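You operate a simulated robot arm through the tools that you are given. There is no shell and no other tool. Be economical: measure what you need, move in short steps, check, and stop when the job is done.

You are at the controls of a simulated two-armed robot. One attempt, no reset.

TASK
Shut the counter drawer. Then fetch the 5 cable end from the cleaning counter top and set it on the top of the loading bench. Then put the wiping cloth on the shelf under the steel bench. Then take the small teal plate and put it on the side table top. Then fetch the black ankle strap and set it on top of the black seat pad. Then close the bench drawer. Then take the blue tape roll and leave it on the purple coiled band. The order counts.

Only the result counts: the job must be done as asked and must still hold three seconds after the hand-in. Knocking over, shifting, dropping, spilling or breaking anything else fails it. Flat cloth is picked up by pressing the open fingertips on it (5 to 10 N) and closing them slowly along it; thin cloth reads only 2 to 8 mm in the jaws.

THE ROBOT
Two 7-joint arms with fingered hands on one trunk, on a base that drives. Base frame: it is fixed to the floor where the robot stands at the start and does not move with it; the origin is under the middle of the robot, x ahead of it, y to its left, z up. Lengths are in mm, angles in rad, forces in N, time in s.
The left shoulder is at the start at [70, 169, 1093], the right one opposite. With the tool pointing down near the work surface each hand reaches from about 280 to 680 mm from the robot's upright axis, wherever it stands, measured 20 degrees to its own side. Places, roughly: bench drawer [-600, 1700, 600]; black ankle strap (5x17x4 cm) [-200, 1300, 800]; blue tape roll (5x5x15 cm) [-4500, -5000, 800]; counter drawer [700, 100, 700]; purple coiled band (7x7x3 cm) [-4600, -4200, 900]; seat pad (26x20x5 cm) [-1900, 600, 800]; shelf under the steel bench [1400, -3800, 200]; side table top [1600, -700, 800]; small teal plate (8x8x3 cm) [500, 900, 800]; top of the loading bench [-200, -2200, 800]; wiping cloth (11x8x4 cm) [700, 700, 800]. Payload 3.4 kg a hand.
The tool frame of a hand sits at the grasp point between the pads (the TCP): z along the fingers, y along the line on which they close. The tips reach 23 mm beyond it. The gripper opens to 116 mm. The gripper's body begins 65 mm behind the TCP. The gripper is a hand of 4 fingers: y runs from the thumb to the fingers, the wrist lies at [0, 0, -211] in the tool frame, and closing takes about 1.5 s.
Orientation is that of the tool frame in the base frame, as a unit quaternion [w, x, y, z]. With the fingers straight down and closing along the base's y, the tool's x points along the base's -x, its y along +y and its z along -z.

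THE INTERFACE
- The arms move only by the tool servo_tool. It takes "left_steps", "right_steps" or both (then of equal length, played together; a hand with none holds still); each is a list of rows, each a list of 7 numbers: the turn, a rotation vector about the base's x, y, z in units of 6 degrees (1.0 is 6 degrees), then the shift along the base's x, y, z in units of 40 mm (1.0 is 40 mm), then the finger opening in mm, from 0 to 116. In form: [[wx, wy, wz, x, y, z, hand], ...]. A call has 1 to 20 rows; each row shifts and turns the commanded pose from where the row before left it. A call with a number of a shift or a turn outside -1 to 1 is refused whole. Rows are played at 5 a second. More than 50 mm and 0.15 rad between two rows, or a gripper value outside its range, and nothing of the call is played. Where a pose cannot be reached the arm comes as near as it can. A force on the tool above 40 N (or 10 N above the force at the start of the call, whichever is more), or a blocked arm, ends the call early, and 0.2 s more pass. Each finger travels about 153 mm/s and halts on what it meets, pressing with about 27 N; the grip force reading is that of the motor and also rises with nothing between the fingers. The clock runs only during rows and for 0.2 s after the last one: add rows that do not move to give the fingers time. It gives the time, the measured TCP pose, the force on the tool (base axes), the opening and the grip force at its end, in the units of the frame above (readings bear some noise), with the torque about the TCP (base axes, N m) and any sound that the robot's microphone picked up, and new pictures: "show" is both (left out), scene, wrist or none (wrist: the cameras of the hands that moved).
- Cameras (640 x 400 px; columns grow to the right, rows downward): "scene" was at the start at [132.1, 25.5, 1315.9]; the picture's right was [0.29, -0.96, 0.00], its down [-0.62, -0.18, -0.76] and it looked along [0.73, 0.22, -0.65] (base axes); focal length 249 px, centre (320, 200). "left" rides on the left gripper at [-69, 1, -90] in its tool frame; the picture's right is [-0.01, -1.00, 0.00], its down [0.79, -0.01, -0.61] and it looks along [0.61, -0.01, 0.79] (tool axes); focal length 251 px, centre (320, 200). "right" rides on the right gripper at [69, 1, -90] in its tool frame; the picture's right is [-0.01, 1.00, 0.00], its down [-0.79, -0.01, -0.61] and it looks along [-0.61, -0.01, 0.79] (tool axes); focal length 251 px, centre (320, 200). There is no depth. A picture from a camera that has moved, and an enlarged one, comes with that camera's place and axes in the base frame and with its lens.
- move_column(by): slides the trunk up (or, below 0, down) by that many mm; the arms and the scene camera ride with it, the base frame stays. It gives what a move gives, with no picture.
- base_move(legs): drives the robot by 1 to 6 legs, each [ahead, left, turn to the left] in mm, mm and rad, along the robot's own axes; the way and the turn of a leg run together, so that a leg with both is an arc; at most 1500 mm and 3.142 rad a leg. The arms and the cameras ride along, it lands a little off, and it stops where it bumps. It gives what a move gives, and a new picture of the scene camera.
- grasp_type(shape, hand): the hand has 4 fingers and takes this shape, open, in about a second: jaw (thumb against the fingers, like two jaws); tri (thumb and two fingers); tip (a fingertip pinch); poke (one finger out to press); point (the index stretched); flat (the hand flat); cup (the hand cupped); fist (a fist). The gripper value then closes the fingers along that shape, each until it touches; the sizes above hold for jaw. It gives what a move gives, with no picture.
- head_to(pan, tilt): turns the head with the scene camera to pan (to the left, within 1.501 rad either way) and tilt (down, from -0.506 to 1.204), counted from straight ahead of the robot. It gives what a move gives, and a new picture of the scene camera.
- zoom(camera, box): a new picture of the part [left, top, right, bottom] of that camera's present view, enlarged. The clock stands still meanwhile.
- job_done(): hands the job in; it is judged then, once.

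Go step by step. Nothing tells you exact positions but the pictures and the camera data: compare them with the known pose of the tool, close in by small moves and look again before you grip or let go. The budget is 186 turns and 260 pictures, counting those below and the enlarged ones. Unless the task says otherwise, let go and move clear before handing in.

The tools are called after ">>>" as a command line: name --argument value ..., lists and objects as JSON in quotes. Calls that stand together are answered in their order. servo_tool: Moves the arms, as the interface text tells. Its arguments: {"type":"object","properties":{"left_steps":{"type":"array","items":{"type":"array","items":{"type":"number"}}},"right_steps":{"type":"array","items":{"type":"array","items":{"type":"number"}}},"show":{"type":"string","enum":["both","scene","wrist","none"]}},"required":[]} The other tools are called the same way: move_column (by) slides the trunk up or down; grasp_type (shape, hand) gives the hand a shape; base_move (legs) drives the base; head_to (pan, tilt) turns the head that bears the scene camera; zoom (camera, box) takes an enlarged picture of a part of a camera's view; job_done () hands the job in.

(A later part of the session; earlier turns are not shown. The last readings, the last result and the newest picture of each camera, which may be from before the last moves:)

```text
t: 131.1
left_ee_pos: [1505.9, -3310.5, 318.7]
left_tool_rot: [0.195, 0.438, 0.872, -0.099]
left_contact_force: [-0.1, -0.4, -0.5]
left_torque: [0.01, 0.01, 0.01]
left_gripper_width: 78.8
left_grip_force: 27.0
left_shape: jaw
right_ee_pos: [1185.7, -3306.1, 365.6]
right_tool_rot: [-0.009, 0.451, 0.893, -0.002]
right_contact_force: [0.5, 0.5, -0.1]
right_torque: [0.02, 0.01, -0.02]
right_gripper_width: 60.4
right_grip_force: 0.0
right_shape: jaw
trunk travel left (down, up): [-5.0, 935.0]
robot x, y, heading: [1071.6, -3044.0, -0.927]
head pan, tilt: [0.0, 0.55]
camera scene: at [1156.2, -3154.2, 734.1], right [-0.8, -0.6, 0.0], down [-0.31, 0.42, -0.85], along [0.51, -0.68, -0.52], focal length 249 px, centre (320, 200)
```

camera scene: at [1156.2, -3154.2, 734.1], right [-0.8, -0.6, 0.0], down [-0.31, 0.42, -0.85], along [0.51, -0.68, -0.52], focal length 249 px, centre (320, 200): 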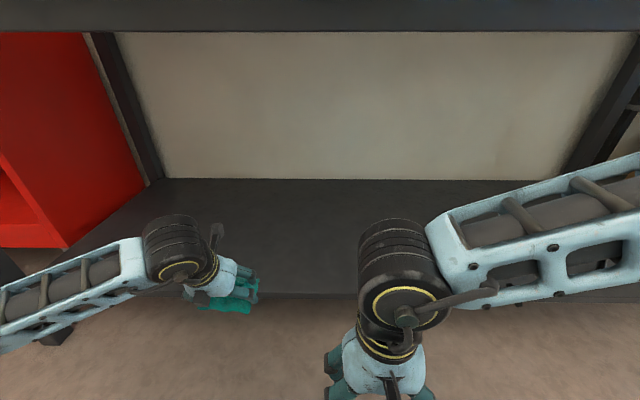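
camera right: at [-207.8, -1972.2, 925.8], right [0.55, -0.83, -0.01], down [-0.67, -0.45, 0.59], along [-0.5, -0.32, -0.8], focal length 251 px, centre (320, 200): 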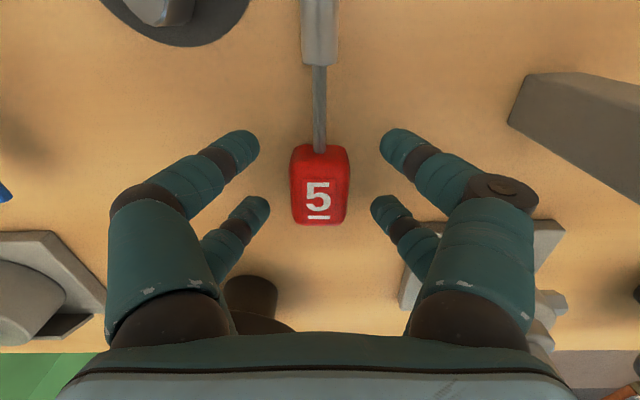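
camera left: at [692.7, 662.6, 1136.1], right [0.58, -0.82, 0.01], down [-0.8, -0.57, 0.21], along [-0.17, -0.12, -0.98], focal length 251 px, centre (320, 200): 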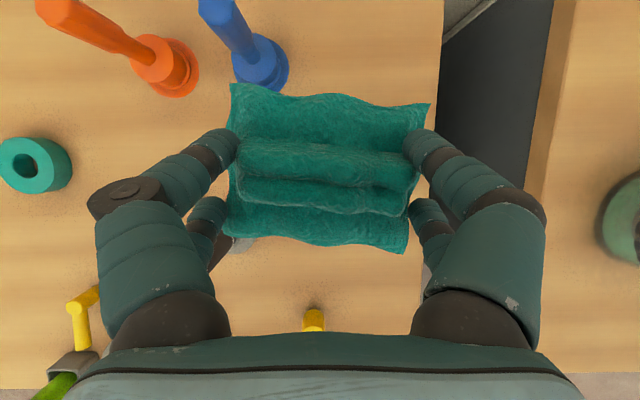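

The shelf edge is about 550 mm ahead of my axis. I advance 210 and then extend the hand over the shelf.

>>> base_move --legs '[[210, 0, 0]]'

>>> servo_tool --left_steps '[[0, 0, 0, 0.5, -0.7, 0, 0], [0, 0, 0, 0.5, -0.7, -0.5, 0], [0, 0, 0, 0, 0, -0.4, 0], [0, 0, 0, 0, 0, 0, 0]]' --show "both"

```text
t: 132.8
left_ee_pos: [1638.0, -3482.1, 319.2]
left_tool_rot: [0.196, 0.435, 0.873, -0.099]
left_contact_force: [-0.6, 0.1, -0.8]
left_torque: [0.02, -0.01, 0.01]
left_gripper_width: 78.5
left_grip_force: 26.9
left_shape: jaw
right_ee_pos: [1316.5, -3480.5, 365.9]
right_tool_rot: [-0.01, 0.448, 0.894, -0.002]
right_contact_force: [0.2, 0.1, 0.7]
right_torque: [0.03, -0.01, 0.01]
right_gripper_width: 60.6
right_grip_force: 0.1
right_shape: jaw
trunk travel left (down, up): [-5.0, 935.0]
robot x, y, heading: [1204.8, -3218.2, -0.925]
head pan, tilt: [0.0, 0.55]
camera scene: at [1286.9, -3327.3, 734.1], right [-0.8, -0.6, 0.0], down [-0.31, 0.42, -0.85], along [0.51, -0.68, -0.52], focal length 249 px, centre (320, 200)
```

scene: 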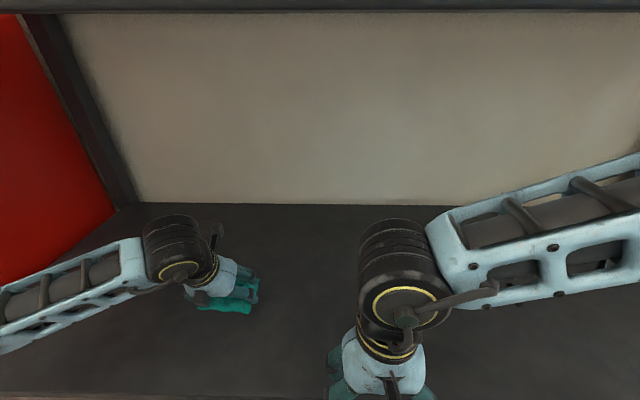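

```text
t: 133.8
left_ee_pos: [1675.5, -3538.1, 281.7]
left_tool_rot: [0.195, 0.436, 0.873, -0.098]
left_contact_force: [-0.4, 0.3, -1.4]
left_torque: [-0.04, 0.0, -0.02]
left_gripper_width: 78.3
left_grip_force: 27.2
left_shape: jaw
right_ee_pos: [1315.7, -3479.7, 366.1]
right_tool_rot: [-0.009, 0.449, 0.894, -0.003]
right_contact_force: [0.4, 0.7, 0.7]
right_torque: [0.0, 0.01, -0.03]
right_gripper_width: 60.6
right_grip_force: 0.0
right_shape: jaw
trunk travel left (down, up): [-5.0, 935.0]
robot x, y, heading: [1197.9, -3216.4, -0.928]
head pan, tilt: [0.0, 0.55]
camera scene: at [1287.0, -3327.4, 734.1], right [-0.8, -0.6, 0.0], down [-0.31, 0.42, -0.85], along [0.51, -0.68, -0.52], focal length 249 px, centre (320, 200)
camera left: at [1690.3, -3556.8, 393.0], right [-0.79, -0.61, 0.01], down [-0.59, 0.78, 0.21], along [-0.13, 0.16, -0.98], focal length 251 px, centre (320, 200)
```

scene: 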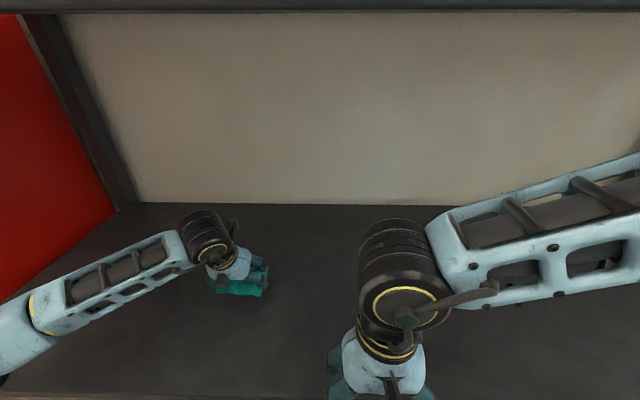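
left: 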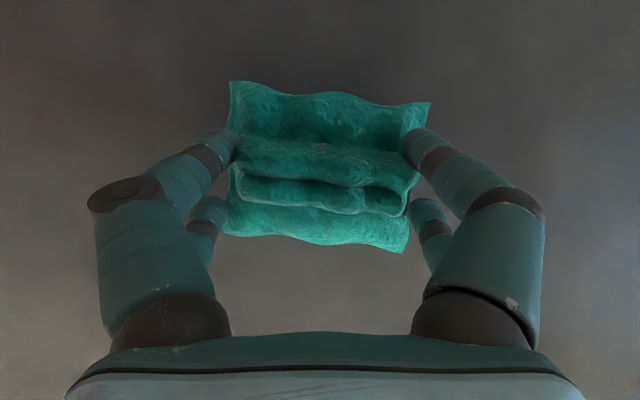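

The cloth is well inside over the shelf. I lower gently until contact.

>>> servo_tool --left_steps '[[0, 0, 0, 0, 0, -0.5, 0], [0, 0, 0, 0, 0, -0.4, 0], [0, 0, 0, 0, 0, -0.2, 0], [0, 0, 0, 0, 0, -0.15, 0], [0, 0, 0, 0, 0, -0.15, 0], [0, 0, 0, 0, 0, -0.15, 0], [0, 0, 0, 0, 0, -0.15, 0]]' --show "scene"

```text
t: 134.7
left_ee_pos: [1680.4, -3538.9, 244.6]
left_tool_rot: [0.203, 0.434, 0.872, -0.103]
left_contact_force: [-2.5, 4.2, 24.3]
left_torque: [0.87, -0.34, 0.24]
left_gripper_width: 77.6
left_grip_force: 26.7
left_shape: jaw
right_ee_pos: [1316.0, -3479.1, 366.8]
right_tool_rot: [-0.008, 0.447, 0.894, -0.002]
right_contact_force: [-0.1, -0.5, -0.7]
right_torque: [0.02, 0.01, -0.04]
right_gripper_width: 60.4
right_grip_force: 0.2
right_shape: jaw
trunk travel left (down, up): [-5.0, 935.0]
robot x, y, heading: [1205.2, -3217.8, -0.925]
head pan, tilt: [0.0, 0.55]
stopped in row 4 (left hand): the force on the tool passed its limit (the readings are from after the stop); the commanded pose is now the measured one
camera scene: at [1284.9, -3325.8, 734.9], right [-0.8, -0.6, 0.0], down [-0.31, 0.42, -0.85], along [0.52, -0.68, -0.52], focal length 249 px, centre (320, 200)
```

scene: 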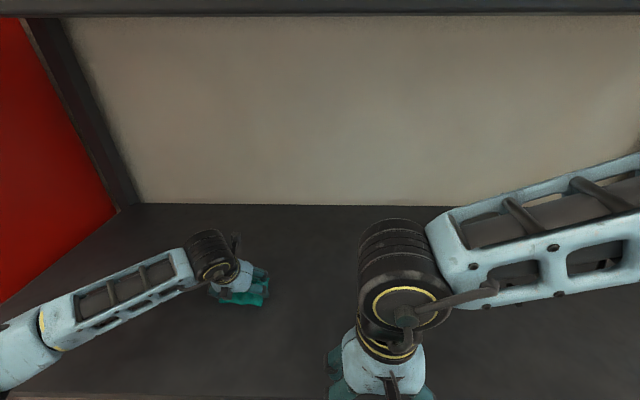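

Contact with the shelf. I open the fingers slowly and rise.

>>> servo_tool --left_steps '[[0, 0, 0, 0, 0, 0, 84], [0, 0, 0, 0, 0, 0, 92], [0, 0, 0, 0, 0, 0, 102], [0, 0, 0, 0, 0, 0, 116], [0, 0, 0, 0, 0, 0, 116]]' --show "wrist"

```text
t: 135.9
left_ee_pos: [1679.3, -3537.8, 242.6]
left_tool_rot: [0.2, 0.435, 0.872, -0.102]
left_contact_force: [-1.1, -1.9, 26.9]
left_torque: [0.46, -0.05, 0.15]
left_gripper_width: 115.6
left_grip_force: 0.1
left_shape: jaw
right_ee_pos: [1316.7, -3479.7, 367.9]
right_tool_rot: [-0.008, 0.448, 0.894, -0.002]
right_contact_force: [0.4, -0.3, 0.2]
right_torque: [-0.01, 0.0, -0.01]
right_gripper_width: 60.5
right_grip_force: 0.0
right_shape: jaw
trunk travel left (down, up): [-5.0, 935.0]
robot x, y, heading: [1202.6, -3217.6, -0.922]
head pan, tilt: [0.0, 0.55]
camera left: at [1692.5, -3555.4, 353.9], right [-0.79, -0.61, 0.01], down [-0.59, 0.78, 0.2], along [-0.12, 0.15, -0.98], focal length 251 px, centre (320, 200)
```

left: 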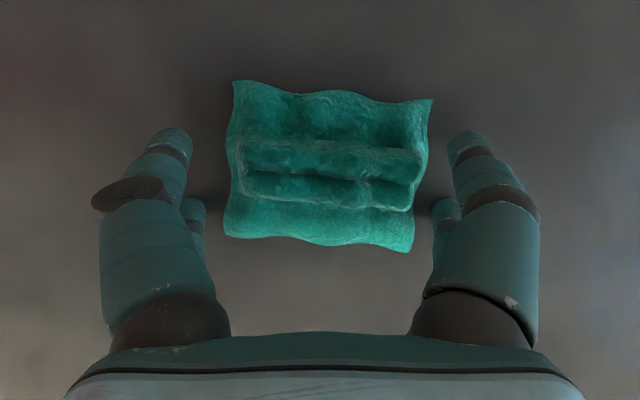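

The cloth lies flat on the shelf, fingers clear. I lift the hand and back the base out.

>>> servo_tool --left_steps '[[0, 0, 0, 0, 0, 0.5, 116], [0, 0, 0, 0, 0, 1, 116], [0, 0, 0, 0, 0, 0.8, 116], [0, 0, 0, 0, 0, 0, 116]]' --show "none"

>>> base_move --legs '[[-500, 0, 0]]'

>>> move_column --by 400

>>> move_column --by 195

```text
t: 136.9
left_ee_pos: [1678.4, -3536.5, 330.4]
left_tool_rot: [0.2, 0.435, 0.872, -0.101]
left_contact_force: [-0.2, 0.1, 0.8]
left_torque: [0.0, 0.02, 0.0]
left_gripper_width: 116.1
left_grip_force: 0.1
left_shape: jaw
right_ee_pos: [1317.2, -3479.9, 365.2]
right_tool_rot: [-0.01, 0.449, 0.894, -0.003]
right_contact_force: [0.3, 0.7, 0.4]
right_torque: [-0.05, 0.01, -0.01]
right_gripper_width: 60.6
right_grip_force: 0.0
right_shape: jaw
trunk travel left (down, up): [-5.0, 935.0]
robot x, y, heading: [1203.0, -3216.8, -0.927]
head pan, tilt: [0.0, 0.55]
```

```text
t: 139.9
left_ee_pos: [1381.3, -3138.0, 331.2]
left_tool_rot: [0.199, 0.43, 0.875, -0.101]
left_contact_force: [0.4, -0.4, 0.4]
left_torque: [-0.01, -0.01, -0.04]
left_gripper_width: 116.0
left_grip_force: 0.0
left_shape: jaw
right_ee_pos: [1019.5, -3083.9, 366.2]
right_tool_rot: [-0.009, 0.444, 0.896, -0.003]
right_contact_force: [0.0, -0.1, 0.3]
right_torque: [-0.02, 0.02, -0.01]
right_gripper_width: 61.0
right_grip_force: 0.0
right_shape: jaw
trunk travel left (down, up): [-5.0, 935.0]
robot x, y, heading: [901.2, -2824.2, -0.917]
head pan, tilt: [0.0, 0.55]
camera scene: at [987.8, -2932.5, 734.1], right [-0.79, -0.61, 0.0], down [-0.32, 0.41, -0.85], along [0.52, -0.68, -0.52], focal length 249 px, centre (320, 200)
```

scene: 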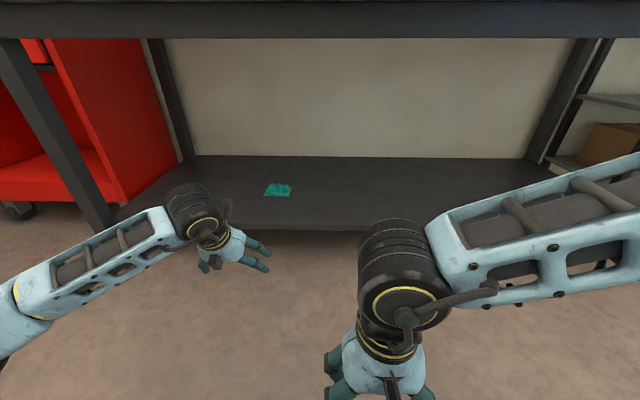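

```text
t: 143.7
left_ee_pos: [1382.4, -3137.9, 731.3]
left_tool_rot: [0.199, 0.431, 0.874, -0.101]
left_contact_force: [1.0, -0.6, -0.1]
left_torque: [0.02, -0.04, 0.0]
left_gripper_width: 115.8
left_grip_force: 0.0
left_shape: jaw
right_ee_pos: [1019.2, -3084.7, 766.0]
right_tool_rot: [-0.01, 0.444, 0.896, -0.003]
right_contact_force: [-0.4, 0.8, -0.1]
right_torque: [0.0, -0.04, -0.01]
right_gripper_width: 60.7
right_grip_force: 0.1
right_shape: jaw
trunk travel left (down, up): [-405.0, 535.0]
robot x, y, heading: [901.8, -2826.4, -0.913]
head pan, tilt: [0.0, 0.55]
```

```text
t: 145.8
left_ee_pos: [1381.1, -3138.1, 926.3]
left_tool_rot: [0.199, 0.431, 0.874, -0.101]
left_contact_force: [-0.4, -0.3, -0.3]
left_torque: [-0.01, 0.01, -0.03]
left_gripper_width: 115.9
left_grip_force: 0.0
left_shape: jaw
right_ee_pos: [1019.3, -3084.5, 961.5]
right_tool_rot: [-0.009, 0.444, 0.896, -0.003]
right_contact_force: [0.0, -0.8, -0.8]
right_torque: [-0.02, -0.02, 0.01]
right_gripper_width: 60.7
right_grip_force: 0.0
right_shape: jaw
trunk travel left (down, up): [-600.0, 340.0]
robot x, y, heading: [903.7, -2821.6, -0.916]
head pan, tilt: [0.0, 0.55]
```

The cloth lies on the shelf. Next the teal ring-shaped plate near [463, 940]; I drive back to the left bench.

>>> base_move --legs '[[0, 0, 2.67], [1446, 0, 0], [0, 0, 0.275], [1500, 0, 0], [0, 0, -1.41]]'

>>> head_to --pan 0.3 --tilt 0.65

```text
t: 154.6
left_ee_pos: [562.0, -2119.9, 935.1]
left_tool_rot: [-0.135, 0.761, -0.607, -0.184]
left_contact_force: [-1.3, -0.3, -0.3]
left_torque: [-0.01, 0.01, -0.04]
left_gripper_width: 115.9
left_grip_force: 0.0
left_shape: jaw
right_ee_pos: [871.2, -2317.7, 966.7]
right_tool_rot: [0.0, 0.781, -0.624, -0.004]
right_contact_force: [0.7, 0.4, -1.1]
right_torque: [-0.02, 0.0, 0.0]
right_gripper_width: 60.6
right_grip_force: 0.0
right_shape: jaw
trunk travel left (down, up): [-600.0, 340.0]
robot x, y, heading: [854.1, -2594.3, 1.8]
head pan, tilt: [0.0, 0.55]
stopped in leg 2: the robot was blocked; the commanded pose is now the measured one
camera scene: at [846.5, -2473.1, 1332.6], right [0.97, 0.22, -0.02], down [0.1, -0.5, -0.86], along [-0.2, 0.84, -0.51], focal length 249 px, centre (320, 200)
```

scene: 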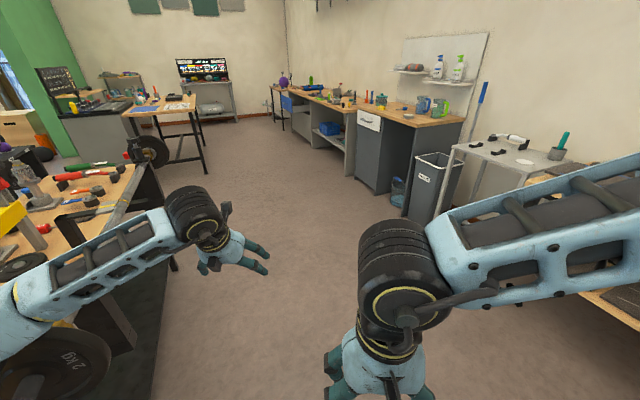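

```text
t: 155.4
left_ee_pos: [560.0, -2120.2, 933.7]
left_tool_rot: [-0.14, 0.761, -0.607, -0.182]
left_contact_force: [0.3, -1.6, -0.4]
left_torque: [0.03, -0.01, 0.01]
left_gripper_width: 116.0
left_grip_force: 0.0
left_shape: jaw
right_ee_pos: [868.5, -2319.8, 967.1]
right_tool_rot: [-0.004, 0.781, -0.625, -0.003]
right_contact_force: [-1.2, -0.4, -0.4]
right_torque: [0.02, -0.03, 0.03]
right_gripper_width: 60.5
right_grip_force: 0.1
right_shape: jaw
trunk travel left (down, up): [-600.0, 340.0]
robot x, y, heading: [857.0, -2587.6, 1.795]
head pan, tilt: [0.3, 0.649]
camera scene: at [818.6, -2488.9, 1323.5], right [0.87, 0.5, 0.0], down [0.29, -0.51, -0.81], along [-0.41, 0.7, -0.58], focal length 249 px, centre (320, 200)
```

scene: 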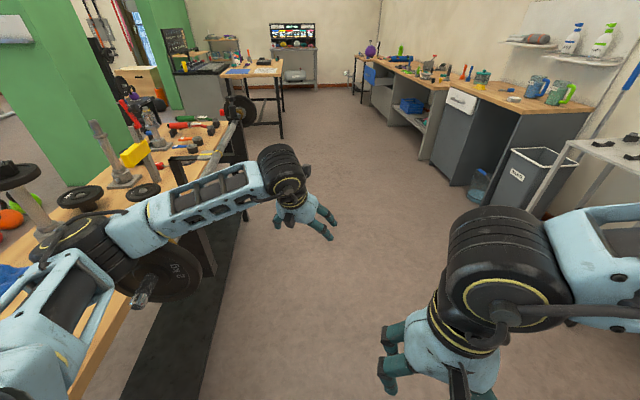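

My left elbow touched the barbell end. I back off a bit, shift right to clear it, and check.

>>> base_move --legs '[[-60, 0, 0], [0, -300, 0]]'

>>> zoom --camera "scene" --box '[0, 80, 320, 280]'

```text
t: 156.0
left_ee_pos: [555.4, -2120.2, 931.5]
left_tool_rot: [-0.138, 0.764, -0.604, -0.181]
left_contact_force: [0.2, -0.6, 0.0]
left_torque: [0.02, 0.02, 0.0]
left_gripper_width: 116.1
left_grip_force: 0.1
left_shape: jaw
right_ee_pos: [868.1, -2318.3, 966.0]
right_tool_rot: [-0.004, 0.783, -0.622, -0.001]
right_contact_force: [-0.2, 0.7, 0.6]
right_torque: [-0.04, -0.02, -0.02]
right_gripper_width: 60.4
right_grip_force: 0.1
right_shape: jaw
trunk travel left (down, up): [-600.0, 340.0]
robot x, y, heading: [856.0, -2591.5, 1.799]
head pan, tilt: [0.3, 0.649]
stopped in leg 1: the robot was blocked; the commanded pose is now the measured one
camera scene: at [816.7, -2484.8, 1322.6], right [0.86, 0.51, 0.0], down [0.3, -0.51, -0.81], along [-0.41, 0.7, -0.59], focal length 249 px, centre (320, 200)
```

scene: 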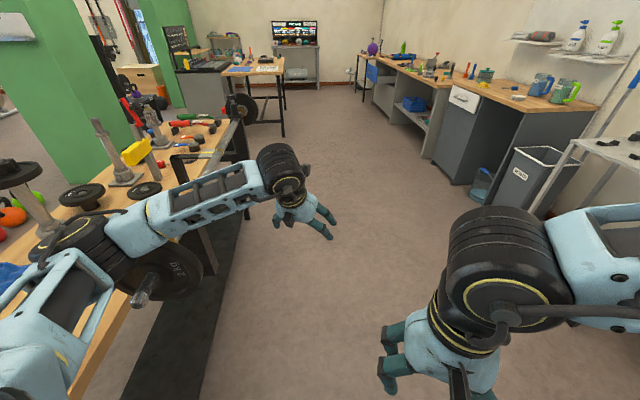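

```text
2.00 times, centred on (160, 180) of scene
camera zoom: at [816.7, -2484.8, 1322.6], right [0.86, 0.51, 0.0], down [0.3, -0.51, -0.81], along [-0.41, 0.7, -0.59], focal length 498 px, centre (640, 240)
```

zoom: 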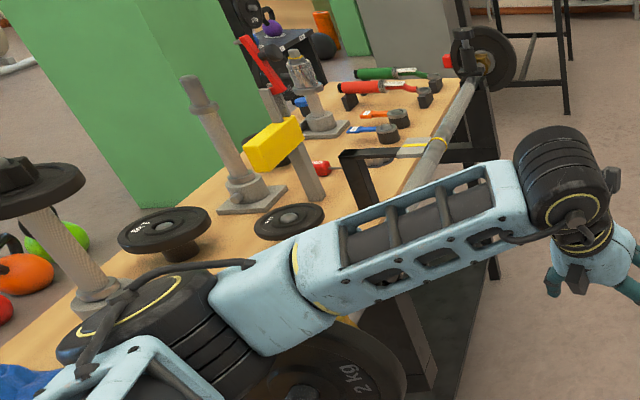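

The elbow hangs over the bench behind the barbell plate. I raise the trunk straight up to lift the arm free.

>>> move_column --by 300

>>> head_to --pan 0.6 --tilt 0.85

```text
t: 159.0
left_ee_pos: [547.3, -2106.9, 1220.6]
left_tool_rot: [-0.136, 0.765, -0.606, -0.171]
left_contact_force: [0.3, 0.0, 0.0]
left_torque: [-0.04, 0.03, 0.0]
left_gripper_width: 115.9
left_grip_force: 0.0
left_shape: jaw
right_ee_pos: [857.5, -2304.7, 1261.8]
right_tool_rot: [0.001, 0.782, -0.624, 0.01]
right_contact_force: [0.3, 0.1, -0.5]
right_torque: [0.0, 0.0, -0.02]
right_gripper_width: 60.5
right_grip_force: 0.1
right_shape: jaw
trunk travel left (down, up): [-900.0, 40.0]
robot x, y, heading: [856.1, -2586.7, 1.798]
head pan, tilt: [0.3, 0.649]
```

```text
t: 159.8
left_ee_pos: [547.2, -2106.5, 1220.0]
left_tool_rot: [-0.135, 0.765, -0.607, -0.17]
left_contact_force: [-0.1, 0.0, 0.4]
left_torque: [0.04, 0.01, 0.02]
left_gripper_width: 115.8
left_grip_force: 0.0
left_shape: jaw
right_ee_pos: [857.4, -2304.8, 1261.6]
right_tool_rot: [-0.001, 0.782, -0.624, 0.01]
right_contact_force: [0.2, 0.1, -0.4]
right_torque: [0.01, -0.01, -0.02]
right_gripper_width: 60.4
right_grip_force: 0.1
right_shape: jaw
trunk travel left (down, up): [-900.0, 40.0]
robot x, y, heading: [852.9, -2592.4, 1.795]
head pan, tilt: [0.6, 0.85]
camera scene: at [787.3, -2487.4, 1603.8], right [0.68, 0.74, 0.0], down [0.55, -0.51, -0.66], along [-0.49, 0.45, -0.75], focal length 249 px, centre (320, 200)
```

scene: 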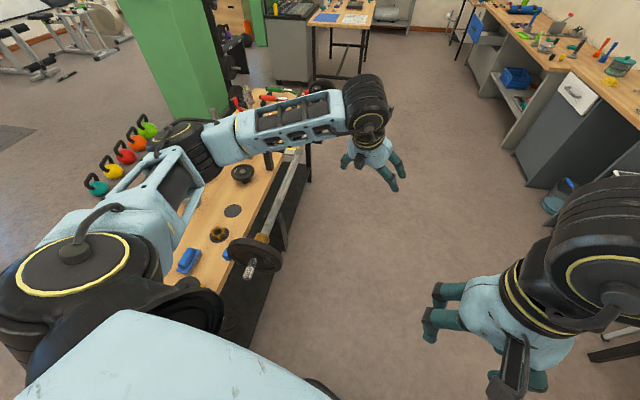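

The arm has lifted over the plate. Now I shift right, away from the bench.

>>> base_move --legs '[[0, -350, 0]]'

```text
t: 162.1
left_ee_pos: [881.0, -2028.6, 1220.9]
left_tool_rot: [-0.136, 0.766, -0.605, -0.17]
left_contact_force: [-0.5, 0.9, -0.7]
left_torque: [-0.05, -0.01, 0.02]
left_gripper_width: 115.9
left_grip_force: 0.1
left_shape: jaw
right_ee_pos: [1192.3, -2225.6, 1262.0]
right_tool_rot: [-0.001, 0.783, -0.622, 0.009]
right_contact_force: [0.0, 0.0, 0.6]
right_torque: [-0.01, 0.01, 0.02]
right_gripper_width: 60.5
right_grip_force: 0.0
right_shape: jaw
trunk travel left (down, up): [-900.0, 40.0]
robot x, y, heading: [1194.3, -2506.6, 1.804]
head pan, tilt: [0.6, 0.85]
camera scene: at [1122.0, -2409.5, 1603.6], right [0.67, 0.74, 0.0], down [0.56, -0.51, -0.66], along [-0.49, 0.44, -0.75], focal length 249 px, centre (320, 200)
```

scene: 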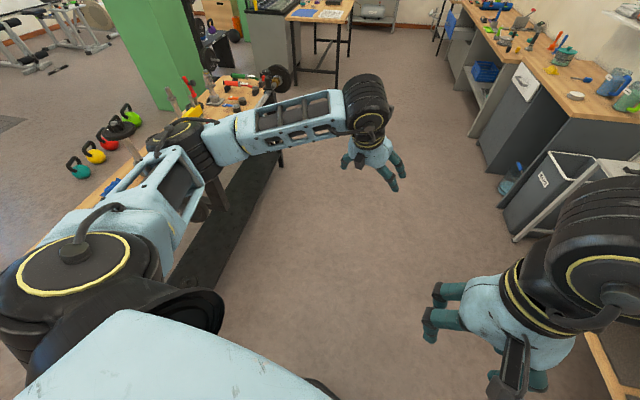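

Free now. I look over the loading bench to make sure that nothing has moved.

>>> head_to --pan 1.2 --tilt 0.6

```text
t: 163.1
left_ee_pos: [883.7, -2030.0, 1220.4]
left_tool_rot: [-0.135, 0.766, -0.605, -0.17]
left_contact_force: [1.1, 0.2, -0.5]
left_torque: [0.02, -0.01, -0.03]
left_gripper_width: 115.6
left_grip_force: 0.0
left_shape: jaw
right_ee_pos: [1193.9, -2224.2, 1261.1]
right_tool_rot: [0.0, 0.783, -0.622, 0.009]
right_contact_force: [-0.9, -1.1, 0.3]
right_torque: [-0.01, -0.03, 0.02]
right_gripper_width: 60.4
right_grip_force: 0.1
right_shape: jaw
trunk travel left (down, up): [-900.0, 40.0]
robot x, y, heading: [1190.7, -2512.1, 1.805]
head pan, tilt: [1.201, 0.6]
camera scene: at [1096.1, -2448.9, 1624.6], right [0.14, 0.99, 0.0], down [0.56, -0.08, -0.83], along [-0.82, 0.11, -0.56], focal length 249 px, centre (320, 200)
```

scene: 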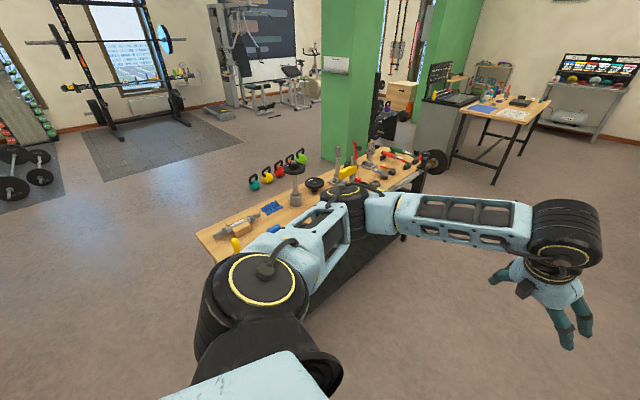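

All seems in place. I drive on with arms kept high and stop before the left bench.

>>> base_move --legs '[[0, 0, 0.19], [1350, 0, 0], [1297, 0, 0], [0, 0, -1.376], [0, 466, 0]]'

>>> head_to --pan 0.3 --tilt 0.75

```text
t: 182.3
left_ee_pos: [79.5, 692.4, 1221.1]
left_tool_rot: [0.205, -0.317, 0.923, 0.071]
left_contact_force: [1.2, -0.5, -0.6]
left_torque: [0.02, 0.02, 0.05]
left_gripper_width: 115.9
left_grip_force: 0.2
left_shape: jaw
right_ee_pos: [30.0, 327.7, 1261.4]
right_tool_rot: [-0.004, -0.322, 0.947, -0.007]
right_contact_force: [-0.5, -0.5, -0.6]
right_torque: [0.01, 0.0, 0.02]
right_gripper_width: 60.5
right_grip_force: 0.1
right_shape: jaw
trunk travel left (down, up): [-900.0, 40.0]
robot x, y, heading: [-232.1, 208.2, 0.661]
head pan, tilt: [1.201, 0.6]
camera scene: at [-216.1, 326.0, 1624.8], right [0.96, 0.29, 0.0], down [0.16, -0.54, -0.83], along [-0.24, 0.79, -0.56], focal length 249 px, centre (320, 200)
```

scene: 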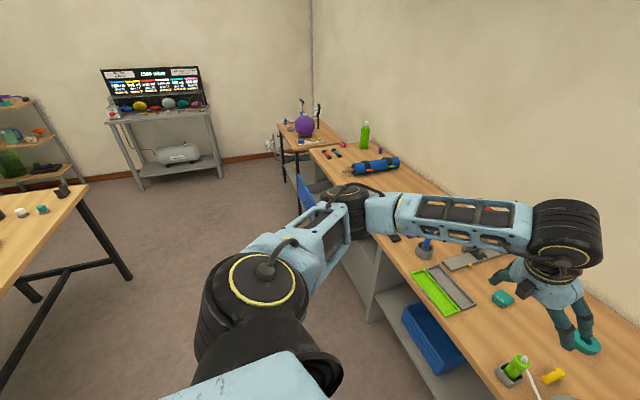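

```text
t: 183.5
left_ee_pos: [77.6, 693.7, 1220.0]
left_tool_rot: [0.205, -0.318, 0.923, 0.071]
left_contact_force: [0.4, 0.6, 0.2]
left_torque: [0.02, 0.0, -0.02]
left_gripper_width: 116.2
left_grip_force: 0.0
left_shape: jaw
right_ee_pos: [28.3, 329.3, 1261.7]
right_tool_rot: [-0.005, -0.322, 0.947, -0.009]
right_contact_force: [0.7, -0.4, -0.4]
right_torque: [-0.01, -0.01, 0.01]
right_gripper_width: 60.6
right_grip_force: 0.0
right_shape: jaw
trunk travel left (down, up): [-900.0, 40.0]
robot x, y, heading: [-235.7, 207.3, 0.665]
head pan, tilt: [0.3, 0.75]
camera scene: at [-144.5, 310.9, 1611.8], right [0.82, -0.57, 0.0], down [-0.39, -0.56, -0.73], along [0.42, 0.6, -0.68], focal length 249 px, centre (320, 200)
```

scene: 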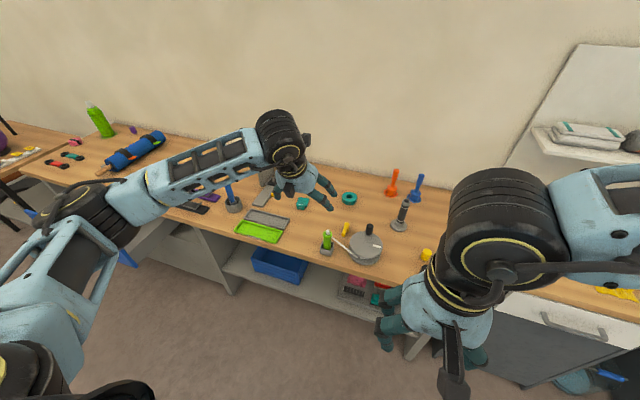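

The ring is confirmed at [464, 943]. I raise the left hand for clearance, lower the trunk, and drive up to the bench.

>>> servo_tool --left_steps '[[0, 0, 0, 0, 0, 1, 116], [0, 0, 0, 0, 0, 1, 116], [0, 0, 0, 0, 0, 1, 116], [0, 0, 0, 0, 0, 0, 116]]' --show "none"

>>> move_column --by -300

>>> base_move --legs '[[0, 0, -0.045], [315, 21, 0]]'

```text
t: 184.5
left_ee_pos: [76.9, 694.5, 1341.0]
left_tool_rot: [0.205, -0.317, 0.923, 0.071]
left_contact_force: [-0.4, -0.1, 0.2]
left_torque: [-0.02, 0.0, -0.01]
left_gripper_width: 116.2
left_grip_force: 0.0
left_shape: jaw
right_ee_pos: [27.8, 329.3, 1262.1]
right_tool_rot: [-0.005, -0.322, 0.947, -0.009]
right_contact_force: [-0.2, 0.1, 0.0]
right_torque: [-0.03, 0.01, 0.02]
right_gripper_width: 60.5
right_grip_force: 0.0
right_shape: jaw
trunk travel left (down, up): [-900.0, 40.0]
robot x, y, heading: [-229.3, 214.6, 0.657]
head pan, tilt: [0.3, 0.75]
```

```text
t: 187.5
left_ee_pos: [78.3, 694.9, 1040.7]
left_tool_rot: [0.205, -0.318, 0.923, 0.07]
left_contact_force: [-0.2, 0.1, -0.5]
left_torque: [-0.02, 0.03, -0.01]
left_gripper_width: 115.9
left_grip_force: 0.2
left_shape: jaw
right_ee_pos: [26.9, 329.8, 961.4]
right_tool_rot: [-0.004, -0.322, 0.947, -0.008]
right_contact_force: [0.2, -0.1, -0.6]
right_torque: [-0.02, 0.03, -0.01]
right_gripper_width: 60.4
right_grip_force: 0.1
right_shape: jaw
trunk travel left (down, up): [-600.0, 340.0]
robot x, y, heading: [-231.5, 213.9, 0.661]
head pan, tilt: [0.3, 0.75]
```

```text
t: 190.0
left_ee_pos: [344.0, 882.2, 1041.2]
left_tool_rot: [0.207, -0.299, 0.929, 0.066]
left_contact_force: [0.1, 0.2, -0.7]
left_torque: [-0.03, 0.0, 0.01]
left_gripper_width: 115.8
left_grip_force: 0.0
left_shape: jaw
right_ee_pos: [279.7, 520.3, 960.5]
right_tool_rot: [-0.004, -0.303, 0.953, -0.008]
right_contact_force: [-0.6, 0.2, -0.2]
right_torque: [-0.01, -0.01, 0.01]
right_gripper_width: 60.7
right_grip_force: 0.0
right_shape: jaw
trunk travel left (down, up): [-600.0, 340.0]
robot x, y, heading: [11.6, 411.4, 0.617]
head pan, tilt: [0.3, 0.75]
camera scene: at [105.5, 508.8, 1311.8], right [0.8, -0.61, 0.0], down [-0.41, -0.54, -0.73], along [0.44, 0.58, -0.68], focal length 249 px, centre (320, 200)
```

scene: 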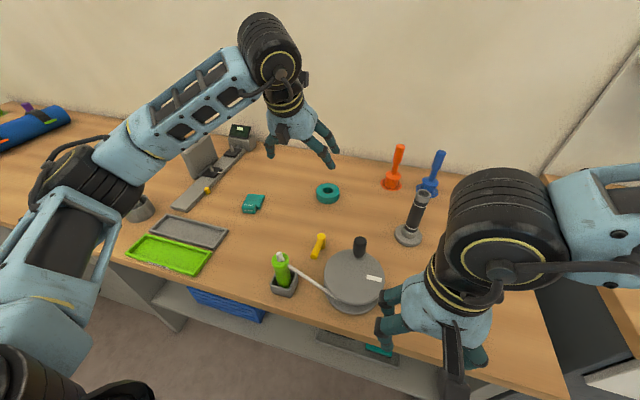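

Ring at about [459, 940]. I move the left hand above it and look with the wrist camera.

>>> servo_tool --left_steps '[[0, 0, 0, 0.7, 0.35, 0, 116], [0, 0, 0, 0.7, 0.35, 0, 116], [0, 0, 0, 0.7, 0.35, -0.3, 116], [0, 0, 0, 0.6, 0.3, -0.8, 116], [0, 0, 0, 0, 0, -0.9, 116], [0, 0, 0, 0, 0, -0.8, 116], [0, 0, 0, 0, 0, 0, 116]]' --show "both"

```text
t: 191.6
left_ee_pos: [447.6, 936.3, 925.6]
left_tool_rot: [0.208, -0.299, 0.929, 0.066]
left_contact_force: [0.3, 0.9, 0.2]
left_torque: [0.02, 0.01, -0.01]
left_gripper_width: 116.1
left_grip_force: 0.0
left_shape: jaw
right_ee_pos: [280.0, 519.1, 961.6]
right_tool_rot: [-0.004, -0.303, 0.953, -0.008]
right_contact_force: [0.4, -0.2, 0.0]
right_torque: [0.0, -0.03, 0.02]
right_gripper_width: 60.4
right_grip_force: 0.1
right_shape: jaw
trunk travel left (down, up): [-600.0, 340.0]
robot x, y, heading: [16.9, 415.2, 0.617]
head pan, tilt: [0.3, 0.75]
camera scene: at [105.7, 508.6, 1311.8], right [0.8, -0.61, 0.0], down [-0.41, -0.54, -0.73], along [0.44, 0.58, -0.68], focal length 249 px, centre (320, 200)
camera left: at [467.2, 951.0, 1038.5], right [0.59, -0.81, 0.0], down [-0.79, -0.58, 0.21], along [-0.17, -0.13, -0.98], focal length 251 px, centre (320, 200)
```

scene: 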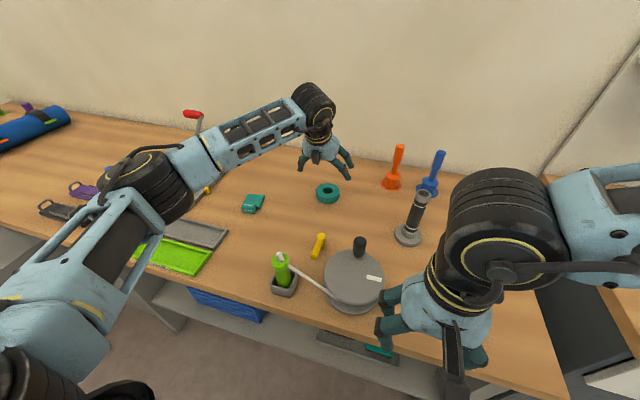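
left: 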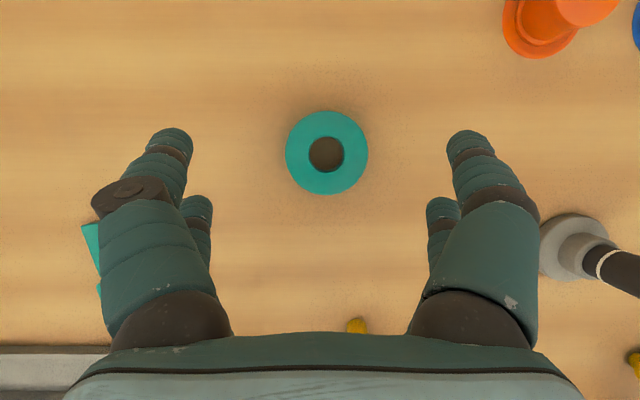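

Well centred. I lower astride the ring and close on it.

>>> servo_tool --left_steps '[[0, 0, 0, 0.27, 0.02, -0.7, 116], [0, 0, 0, 0, 0, -0.8, 110], [0, 0, 0, 0, 0, -0.5, 110], [0, 0, 0, 0, 0, -0.2, 110], [0, 0, 0, 0, 0, 0, 90], [0, 0, 0, 0, 0, 0, 75], [0, 0, 0, 0, 0, 0, 60], [0, 0, 0, 0, 0, 0, 45], [0, 0, 0, 0, 0, 0, 30], [0, 0, 0, 0, 0, 0, 30]]' --show "wrist"

```text
t: 193.8
left_ee_pos: [460.9, 939.5, 838.4]
left_tool_rot: [0.207, -0.299, 0.929, 0.066]
left_contact_force: [-1.5, -0.1, 0.1]
left_torque: [0.14, 0.1, 0.05]
left_gripper_width: 43.5
left_grip_force: 27.0
left_shape: jaw
right_ee_pos: [280.1, 521.6, 960.8]
right_tool_rot: [-0.004, -0.304, 0.953, -0.007]
right_contact_force: [0.6, -0.5, 1.0]
right_torque: [-0.03, -0.01, 0.01]
right_gripper_width: 60.5
right_grip_force: 0.1
right_shape: jaw
trunk travel left (down, up): [-600.0, 340.0]
robot x, y, heading: [11.6, 414.8, 0.624]
head pan, tilt: [0.3, 0.75]
camera left: at [480.5, 952.1, 950.9], right [0.59, -0.81, 0.0], down [-0.79, -0.58, 0.21], along [-0.17, -0.13, -0.98], focal length 251 px, centre (320, 200)
```

left: 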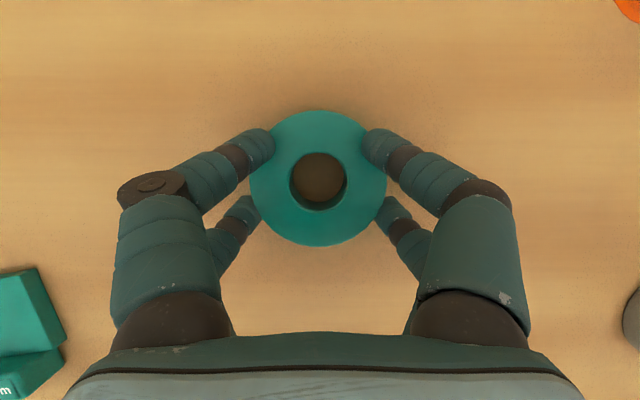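

The ring is gripped by four contacts. Lift and check.

>>> servo_tool --left_steps '[[0, 0, 0, 0, 0, 0.3, 20], [0, 0, 0, 0, 0, 0.7, 20], [0, 0, 0, 0, 0, 1, 20], [0, 0, 0, 0, 0, 1, 20], [0, 0, 0, 0, 0, 1, 20], [0, 0, 0, 0, 0, 1, 20]]' --show "wrist"

```text
t: 195.2
left_ee_pos: [462.3, 938.4, 1041.7]
left_tool_rot: [0.208, -0.298, 0.929, 0.067]
left_contact_force: [0.1, -0.4, -4.8]
left_torque: [-0.03, 0.05, -0.02]
left_gripper_width: 42.9
left_grip_force: 27.4
left_shape: jaw
right_ee_pos: [280.6, 521.1, 962.1]
right_tool_rot: [-0.005, -0.303, 0.953, -0.007]
right_contact_force: [-0.4, 0.0, -0.5]
right_torque: [0.02, 0.01, -0.01]
right_gripper_width: 60.6
right_grip_force: 0.0
right_shape: jaw
trunk travel left (down, up): [-600.0, 340.0]
robot x, y, heading: [15.6, 412.0, 0.621]
head pan, tilt: [0.3, 0.75]
camera left: at [481.1, 952.4, 1153.3], right [0.59, -0.81, 0.0], down [-0.79, -0.58, 0.21], along [-0.17, -0.13, -0.98], focal length 251 px, centre (320, 200)
```

left: 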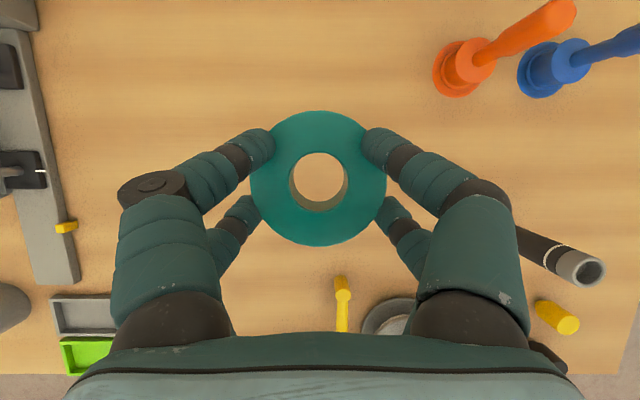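

The plate is held (about 0.45 kg). I pull the hand in and slide right, parallel to the counter, to the side table.

>>> servo_tool --left_steps '[[0, 0, 0, -0.7, -0.5, 0.4, 20], [0, 0, 0, -0.7, -0.5, 0.4, 20], [0, 0, 0, -0.7, -0.5, 0.2, 20], [0, 0, 0, -0.7, -0.5, 0, 20], [0, 0, 0, -0.7, -0.5, 0, 20]]' --show "none"

>>> base_move --legs '[[-400, 0, 0], [0, -1000, 0], [0, -700, 0]]'

>>> head_to --pan 0 --tilt 0.5

```text
t: 196.4
left_ee_pos: [322.0, 837.0, 1083.6]
left_tool_rot: [0.207, -0.299, 0.929, 0.067]
left_contact_force: [-0.1, -0.7, -5.8]
left_torque: [-0.03, 0.03, -0.01]
left_gripper_width: 42.9
left_grip_force: 26.6
left_shape: jaw
right_ee_pos: [278.4, 520.8, 962.0]
right_tool_rot: [-0.004, -0.303, 0.953, -0.008]
right_contact_force: [0.4, -0.2, -1.1]
right_torque: [-0.01, 0.01, 0.0]
right_gripper_width: 60.4
right_grip_force: 0.0
right_shape: jaw
trunk travel left (down, up): [-600.0, 340.0]
robot x, y, heading: [11.9, 413.9, 0.622]
head pan, tilt: [0.3, 0.75]
```

```text
t: 207.2
left_ee_pos: [973.5, -811.6, 1082.5]
left_tool_rot: [0.207, -0.291, 0.932, 0.064]
left_contact_force: [-0.3, -0.4, -5.2]
left_torque: [0.01, -0.01, -0.02]
left_gripper_width: 43.1
left_grip_force: 26.7
left_shape: jaw
right_ee_pos: [923.8, -1127.6, 961.6]
right_tool_rot: [-0.004, -0.294, 0.956, -0.008]
right_contact_force: [-0.3, 0.2, 0.3]
right_torque: [0.01, 0.01, 0.0]
right_gripper_width: 60.6
right_grip_force: 0.0
right_shape: jaw
trunk travel left (down, up): [-600.0, 340.0]
robot x, y, heading: [657.3, -1233.2, 0.605]
head pan, tilt: [0.3, 0.75]
camera scene: at [749.7, -1135.5, 1311.6], right [0.78, -0.62, 0.0], down [-0.42, -0.54, -0.73], along [0.45, 0.57, -0.68], focal length 249 px, centre (320, 200)
```

scene: 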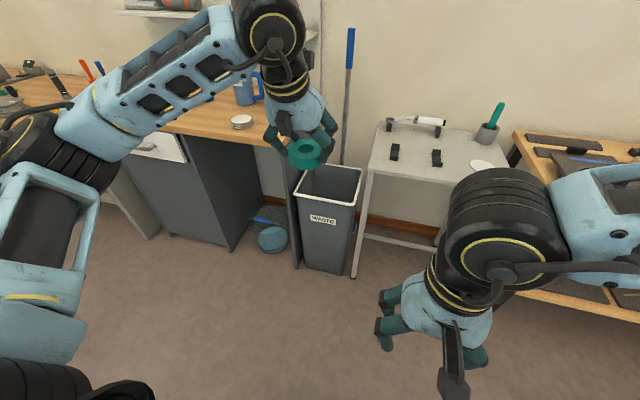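

```text
t: 208.0
left_ee_pos: [972.5, -811.3, 1081.9]
left_tool_rot: [0.207, -0.291, 0.932, 0.065]
left_contact_force: [0.2, 1.0, -4.8]
left_torque: [-0.03, 0.0, 0.03]
left_gripper_width: 42.9
left_grip_force: 26.7
left_shape: jaw
right_ee_pos: [923.0, -1127.0, 961.1]
right_tool_rot: [-0.005, -0.294, 0.956, -0.008]
right_contact_force: [-0.7, 0.5, 0.2]
right_torque: [-0.03, -0.04, -0.01]
right_gripper_width: 60.8
right_grip_force: 0.1
right_shape: jaw
trunk travel left (down, up): [-600.0, 340.0]
robot x, y, heading: [657.8, -1225.8, 0.603]
head pan, tilt: [0.0, 0.499]
camera scene: at [773.3, -1149.1, 1333.6], right [0.57, -0.82, 0.0], down [-0.4, -0.27, -0.88], along [0.72, 0.5, -0.48], focal length 249 px, centre (320, 200)
```

scene: 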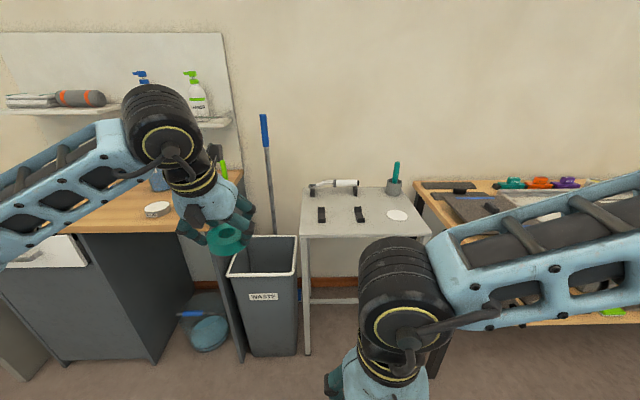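

The grey side table is ahead to the left, carrying brackets, a white disc, a cylinder and a cup. I zoom in to choose a free spot.

>>> zoom --camera "scene" --box '[280, 150, 450, 256]'

```text
3.76 times, centred on (365, 203) of scene
camera zoom: at [773.3, -1149.1, 1333.6], right [0.57, -0.82, 0.0], down [-0.4, -0.27, -0.88], along [0.72, 0.5, -0.48], focal length 937 px, centre (151, 189)
```

zoom: 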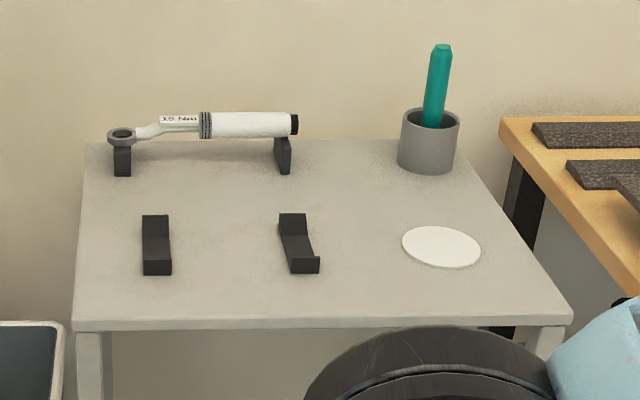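

A free spot lies between the two brackets near the front, roughly [1472, -753]. I drive so that my left hand faces it.

>>> base_move --legs '[[0, -262, 0.015], [400, 0, 0]]'

>>> head_to --pan 0.3 --tilt 0.75

```text
t: 212.0
left_ee_pos: [1443.2, -805.3, 1082.8]
left_tool_rot: [0.207, -0.293, 0.931, 0.065]
left_contact_force: [-0.4, -0.5, -5.2]
left_torque: [-0.03, 0.0, 0.04]
left_gripper_width: 42.5
left_grip_force: 27.0
left_shape: jaw
right_ee_pos: [1395.1, -1120.1, 961.7]
right_tool_rot: [-0.005, -0.296, 0.955, -0.008]
right_contact_force: [0.1, -0.3, -0.3]
right_torque: [-0.02, -0.03, 0.02]
right_gripper_width: 60.4
right_grip_force: 0.1
right_shape: jaw
trunk travel left (down, up): [-600.0, 340.0]
robot x, y, heading: [1124.3, -1224.3, 0.609]
head pan, tilt: [0.0, 0.499]
camera scene: at [1244.6, -1143.3, 1333.7], right [0.57, -0.82, 0.0], down [-0.39, -0.27, -0.88], along [0.72, 0.5, -0.48], focal length 249 px, centre (320, 200)
```

scene: 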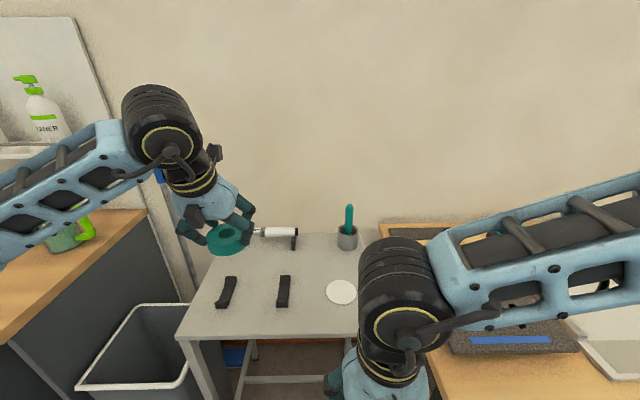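

```text
t: 212.8
left_ee_pos: [1442.1, -804.5, 1082.3]
left_tool_rot: [0.207, -0.293, 0.931, 0.066]
left_contact_force: [-0.2, 0.4, -4.8]
left_torque: [0.0, 0.03, 0.01]
left_gripper_width: 42.8
left_grip_force: 26.9
left_shape: jaw
right_ee_pos: [1394.8, -1120.3, 960.1]
right_tool_rot: [-0.005, -0.296, 0.955, -0.008]
right_contact_force: [-0.9, -0.8, 0.4]
right_torque: [0.02, 0.04, -0.01]
right_gripper_width: 60.4
right_grip_force: 0.1
right_shape: jaw
trunk travel left (down, up): [-600.0, 340.0]
robot x, y, heading: [1127.4, -1227.2, 0.607]
head pan, tilt: [0.3, 0.75]
camera scene: at [1221.2, -1129.8, 1311.7], right [0.79, -0.62, 0.0], down [-0.42, -0.54, -0.73], along [0.45, 0.58, -0.68], focal length 249 px, centre (320, 200)
```

scene: 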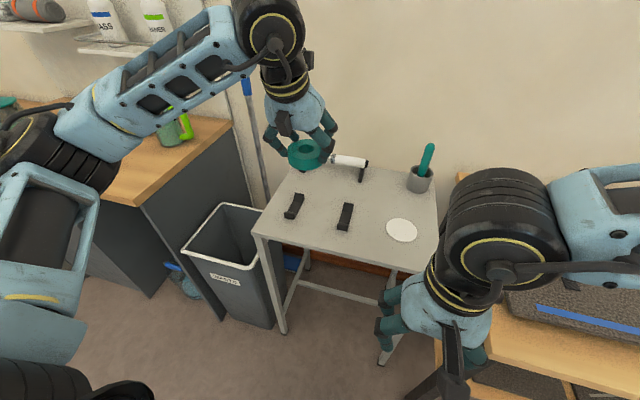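

Stereo from two stands puts the side table top at z ≈ 755 and the target spot at [1496, -741]. I move the plate above it and lower partway.

>>> servo_tool --left_steps '[[0, 0, 0, 0.6, 0.72, 0, 20], [0, 0, 0, 0.6, 0.72, -0.2, 20], [0, 0, 0, 0, 0, -1, 20], [0, 0, 0, 0, 0, -1, 20], [0, 0, 0, 0, 0, -1, 20], [0, 0, 0, 0, 0, -1, 20], [0, 0, 0, 0, 0, -1, 20], [0, 0, 0, 0, 0, -0.8, 20], [0, 0, 0, 0, 0, 0, 20]]' --show "both"

```text
t: 214.8
left_ee_pos: [1491.7, -746.3, 839.7]
left_tool_rot: [0.207, -0.293, 0.931, 0.065]
left_contact_force: [-0.1, -1.1, -4.0]
left_torque: [-0.02, -0.01, 0.02]
left_gripper_width: 42.2
left_grip_force: 27.2
left_shape: jaw
right_ee_pos: [1395.4, -1119.4, 960.3]
right_tool_rot: [-0.005, -0.296, 0.955, -0.008]
right_contact_force: [-0.8, -0.2, 0.7]
right_torque: [0.0, 0.02, -0.01]
right_gripper_width: 60.6
right_grip_force: 0.1
right_shape: jaw
trunk travel left (down, up): [-600.0, 340.0]
robot x, y, heading: [1125.7, -1226.7, 0.608]
head pan, tilt: [0.3, 0.75]
camera scene: at [1221.1, -1129.9, 1311.7], right [0.79, -0.62, 0.0], down [-0.42, -0.54, -0.73], along [0.45, 0.58, -0.68], focal length 249 px, centre (320, 200)
camera left: at [1511.1, -732.3, 952.7], right [0.58, -0.82, 0.0], down [-0.8, -0.57, 0.21], along [-0.17, -0.13, -0.98], focal length 251 px, centre (320, 200)
```

scene: 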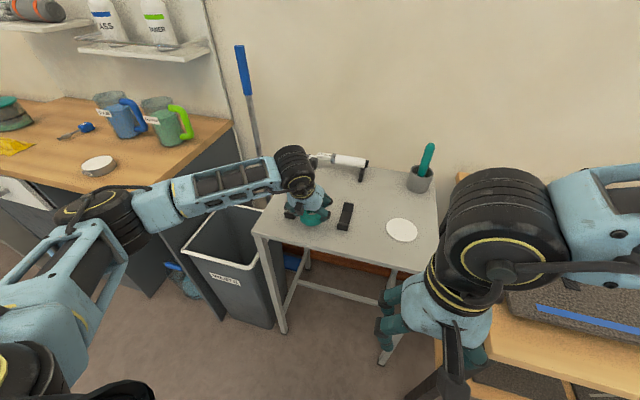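
left: 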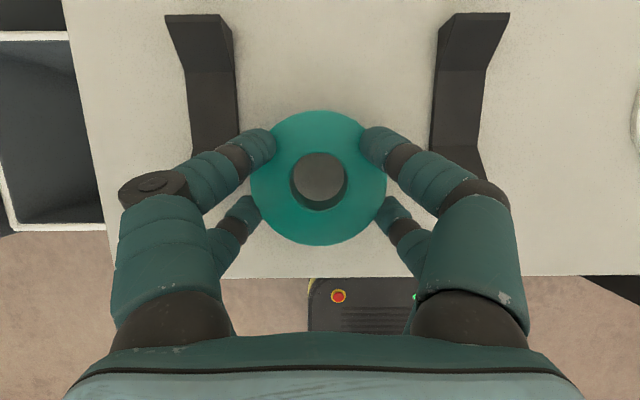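

The brackets' near ends are close to the fingers, so I shift the plate 25 mm towards me and 13 mm right, then lower to contact.

>>> servo_tool --left_steps '[[0, 0, 0, -0.32, -0.63, 0, 20], [0, 0, 0, 0, 0, -0.5, 20], [0, 0, 0, 0, 0, -0.4, 20], [0, 0, 0, 0, 0, -0.2, 20], [0, 0, 0, 0, 0, -0.15, 20], [0, 0, 0, 0, 0, 0, 20]]' --show "wrist"

```text
t: 215.6
left_ee_pos: [1481.0, -771.5, 817.9]
left_tool_rot: [0.221, -0.293, 0.928, 0.067]
left_contact_force: [-14.1, -8.3, 23.4]
left_torque: [-0.05, 0.48, 0.03]
left_gripper_width: 42.4
left_grip_force: 26.7
left_shape: jaw
right_ee_pos: [1391.0, -1123.5, 963.5]
right_tool_rot: [-0.001, -0.298, 0.955, -0.006]
right_contact_force: [-0.3, 0.2, 0.2]
right_torque: [0.02, 0.0, -0.02]
right_gripper_width: 60.7
right_grip_force: 0.1
right_shape: jaw
trunk travel left (down, up): [-600.0, 340.0]
robot x, y, heading: [1125.8, -1229.7, 0.605]
head pan, tilt: [0.3, 0.75]
stopped in row 4 (left hand): the force on the tool passed its limit (the readings are from after the stop); the commanded pose is now the measured one
camera left: at [1496.9, -759.2, 930.2], right [0.58, -0.81, 0.01], down [-0.8, -0.57, 0.19], along [-0.15, -0.11, -0.98], focal length 251 px, centre (320, 200)
```

left: 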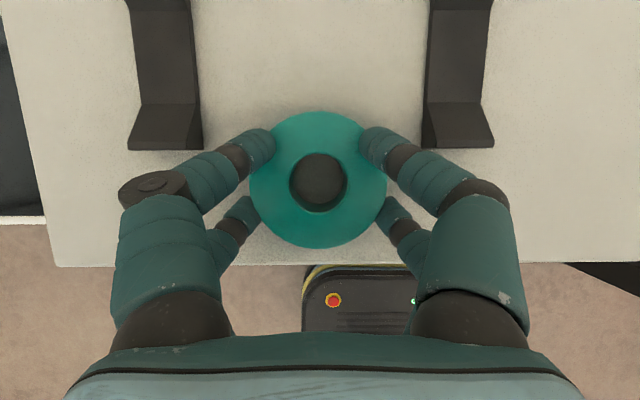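

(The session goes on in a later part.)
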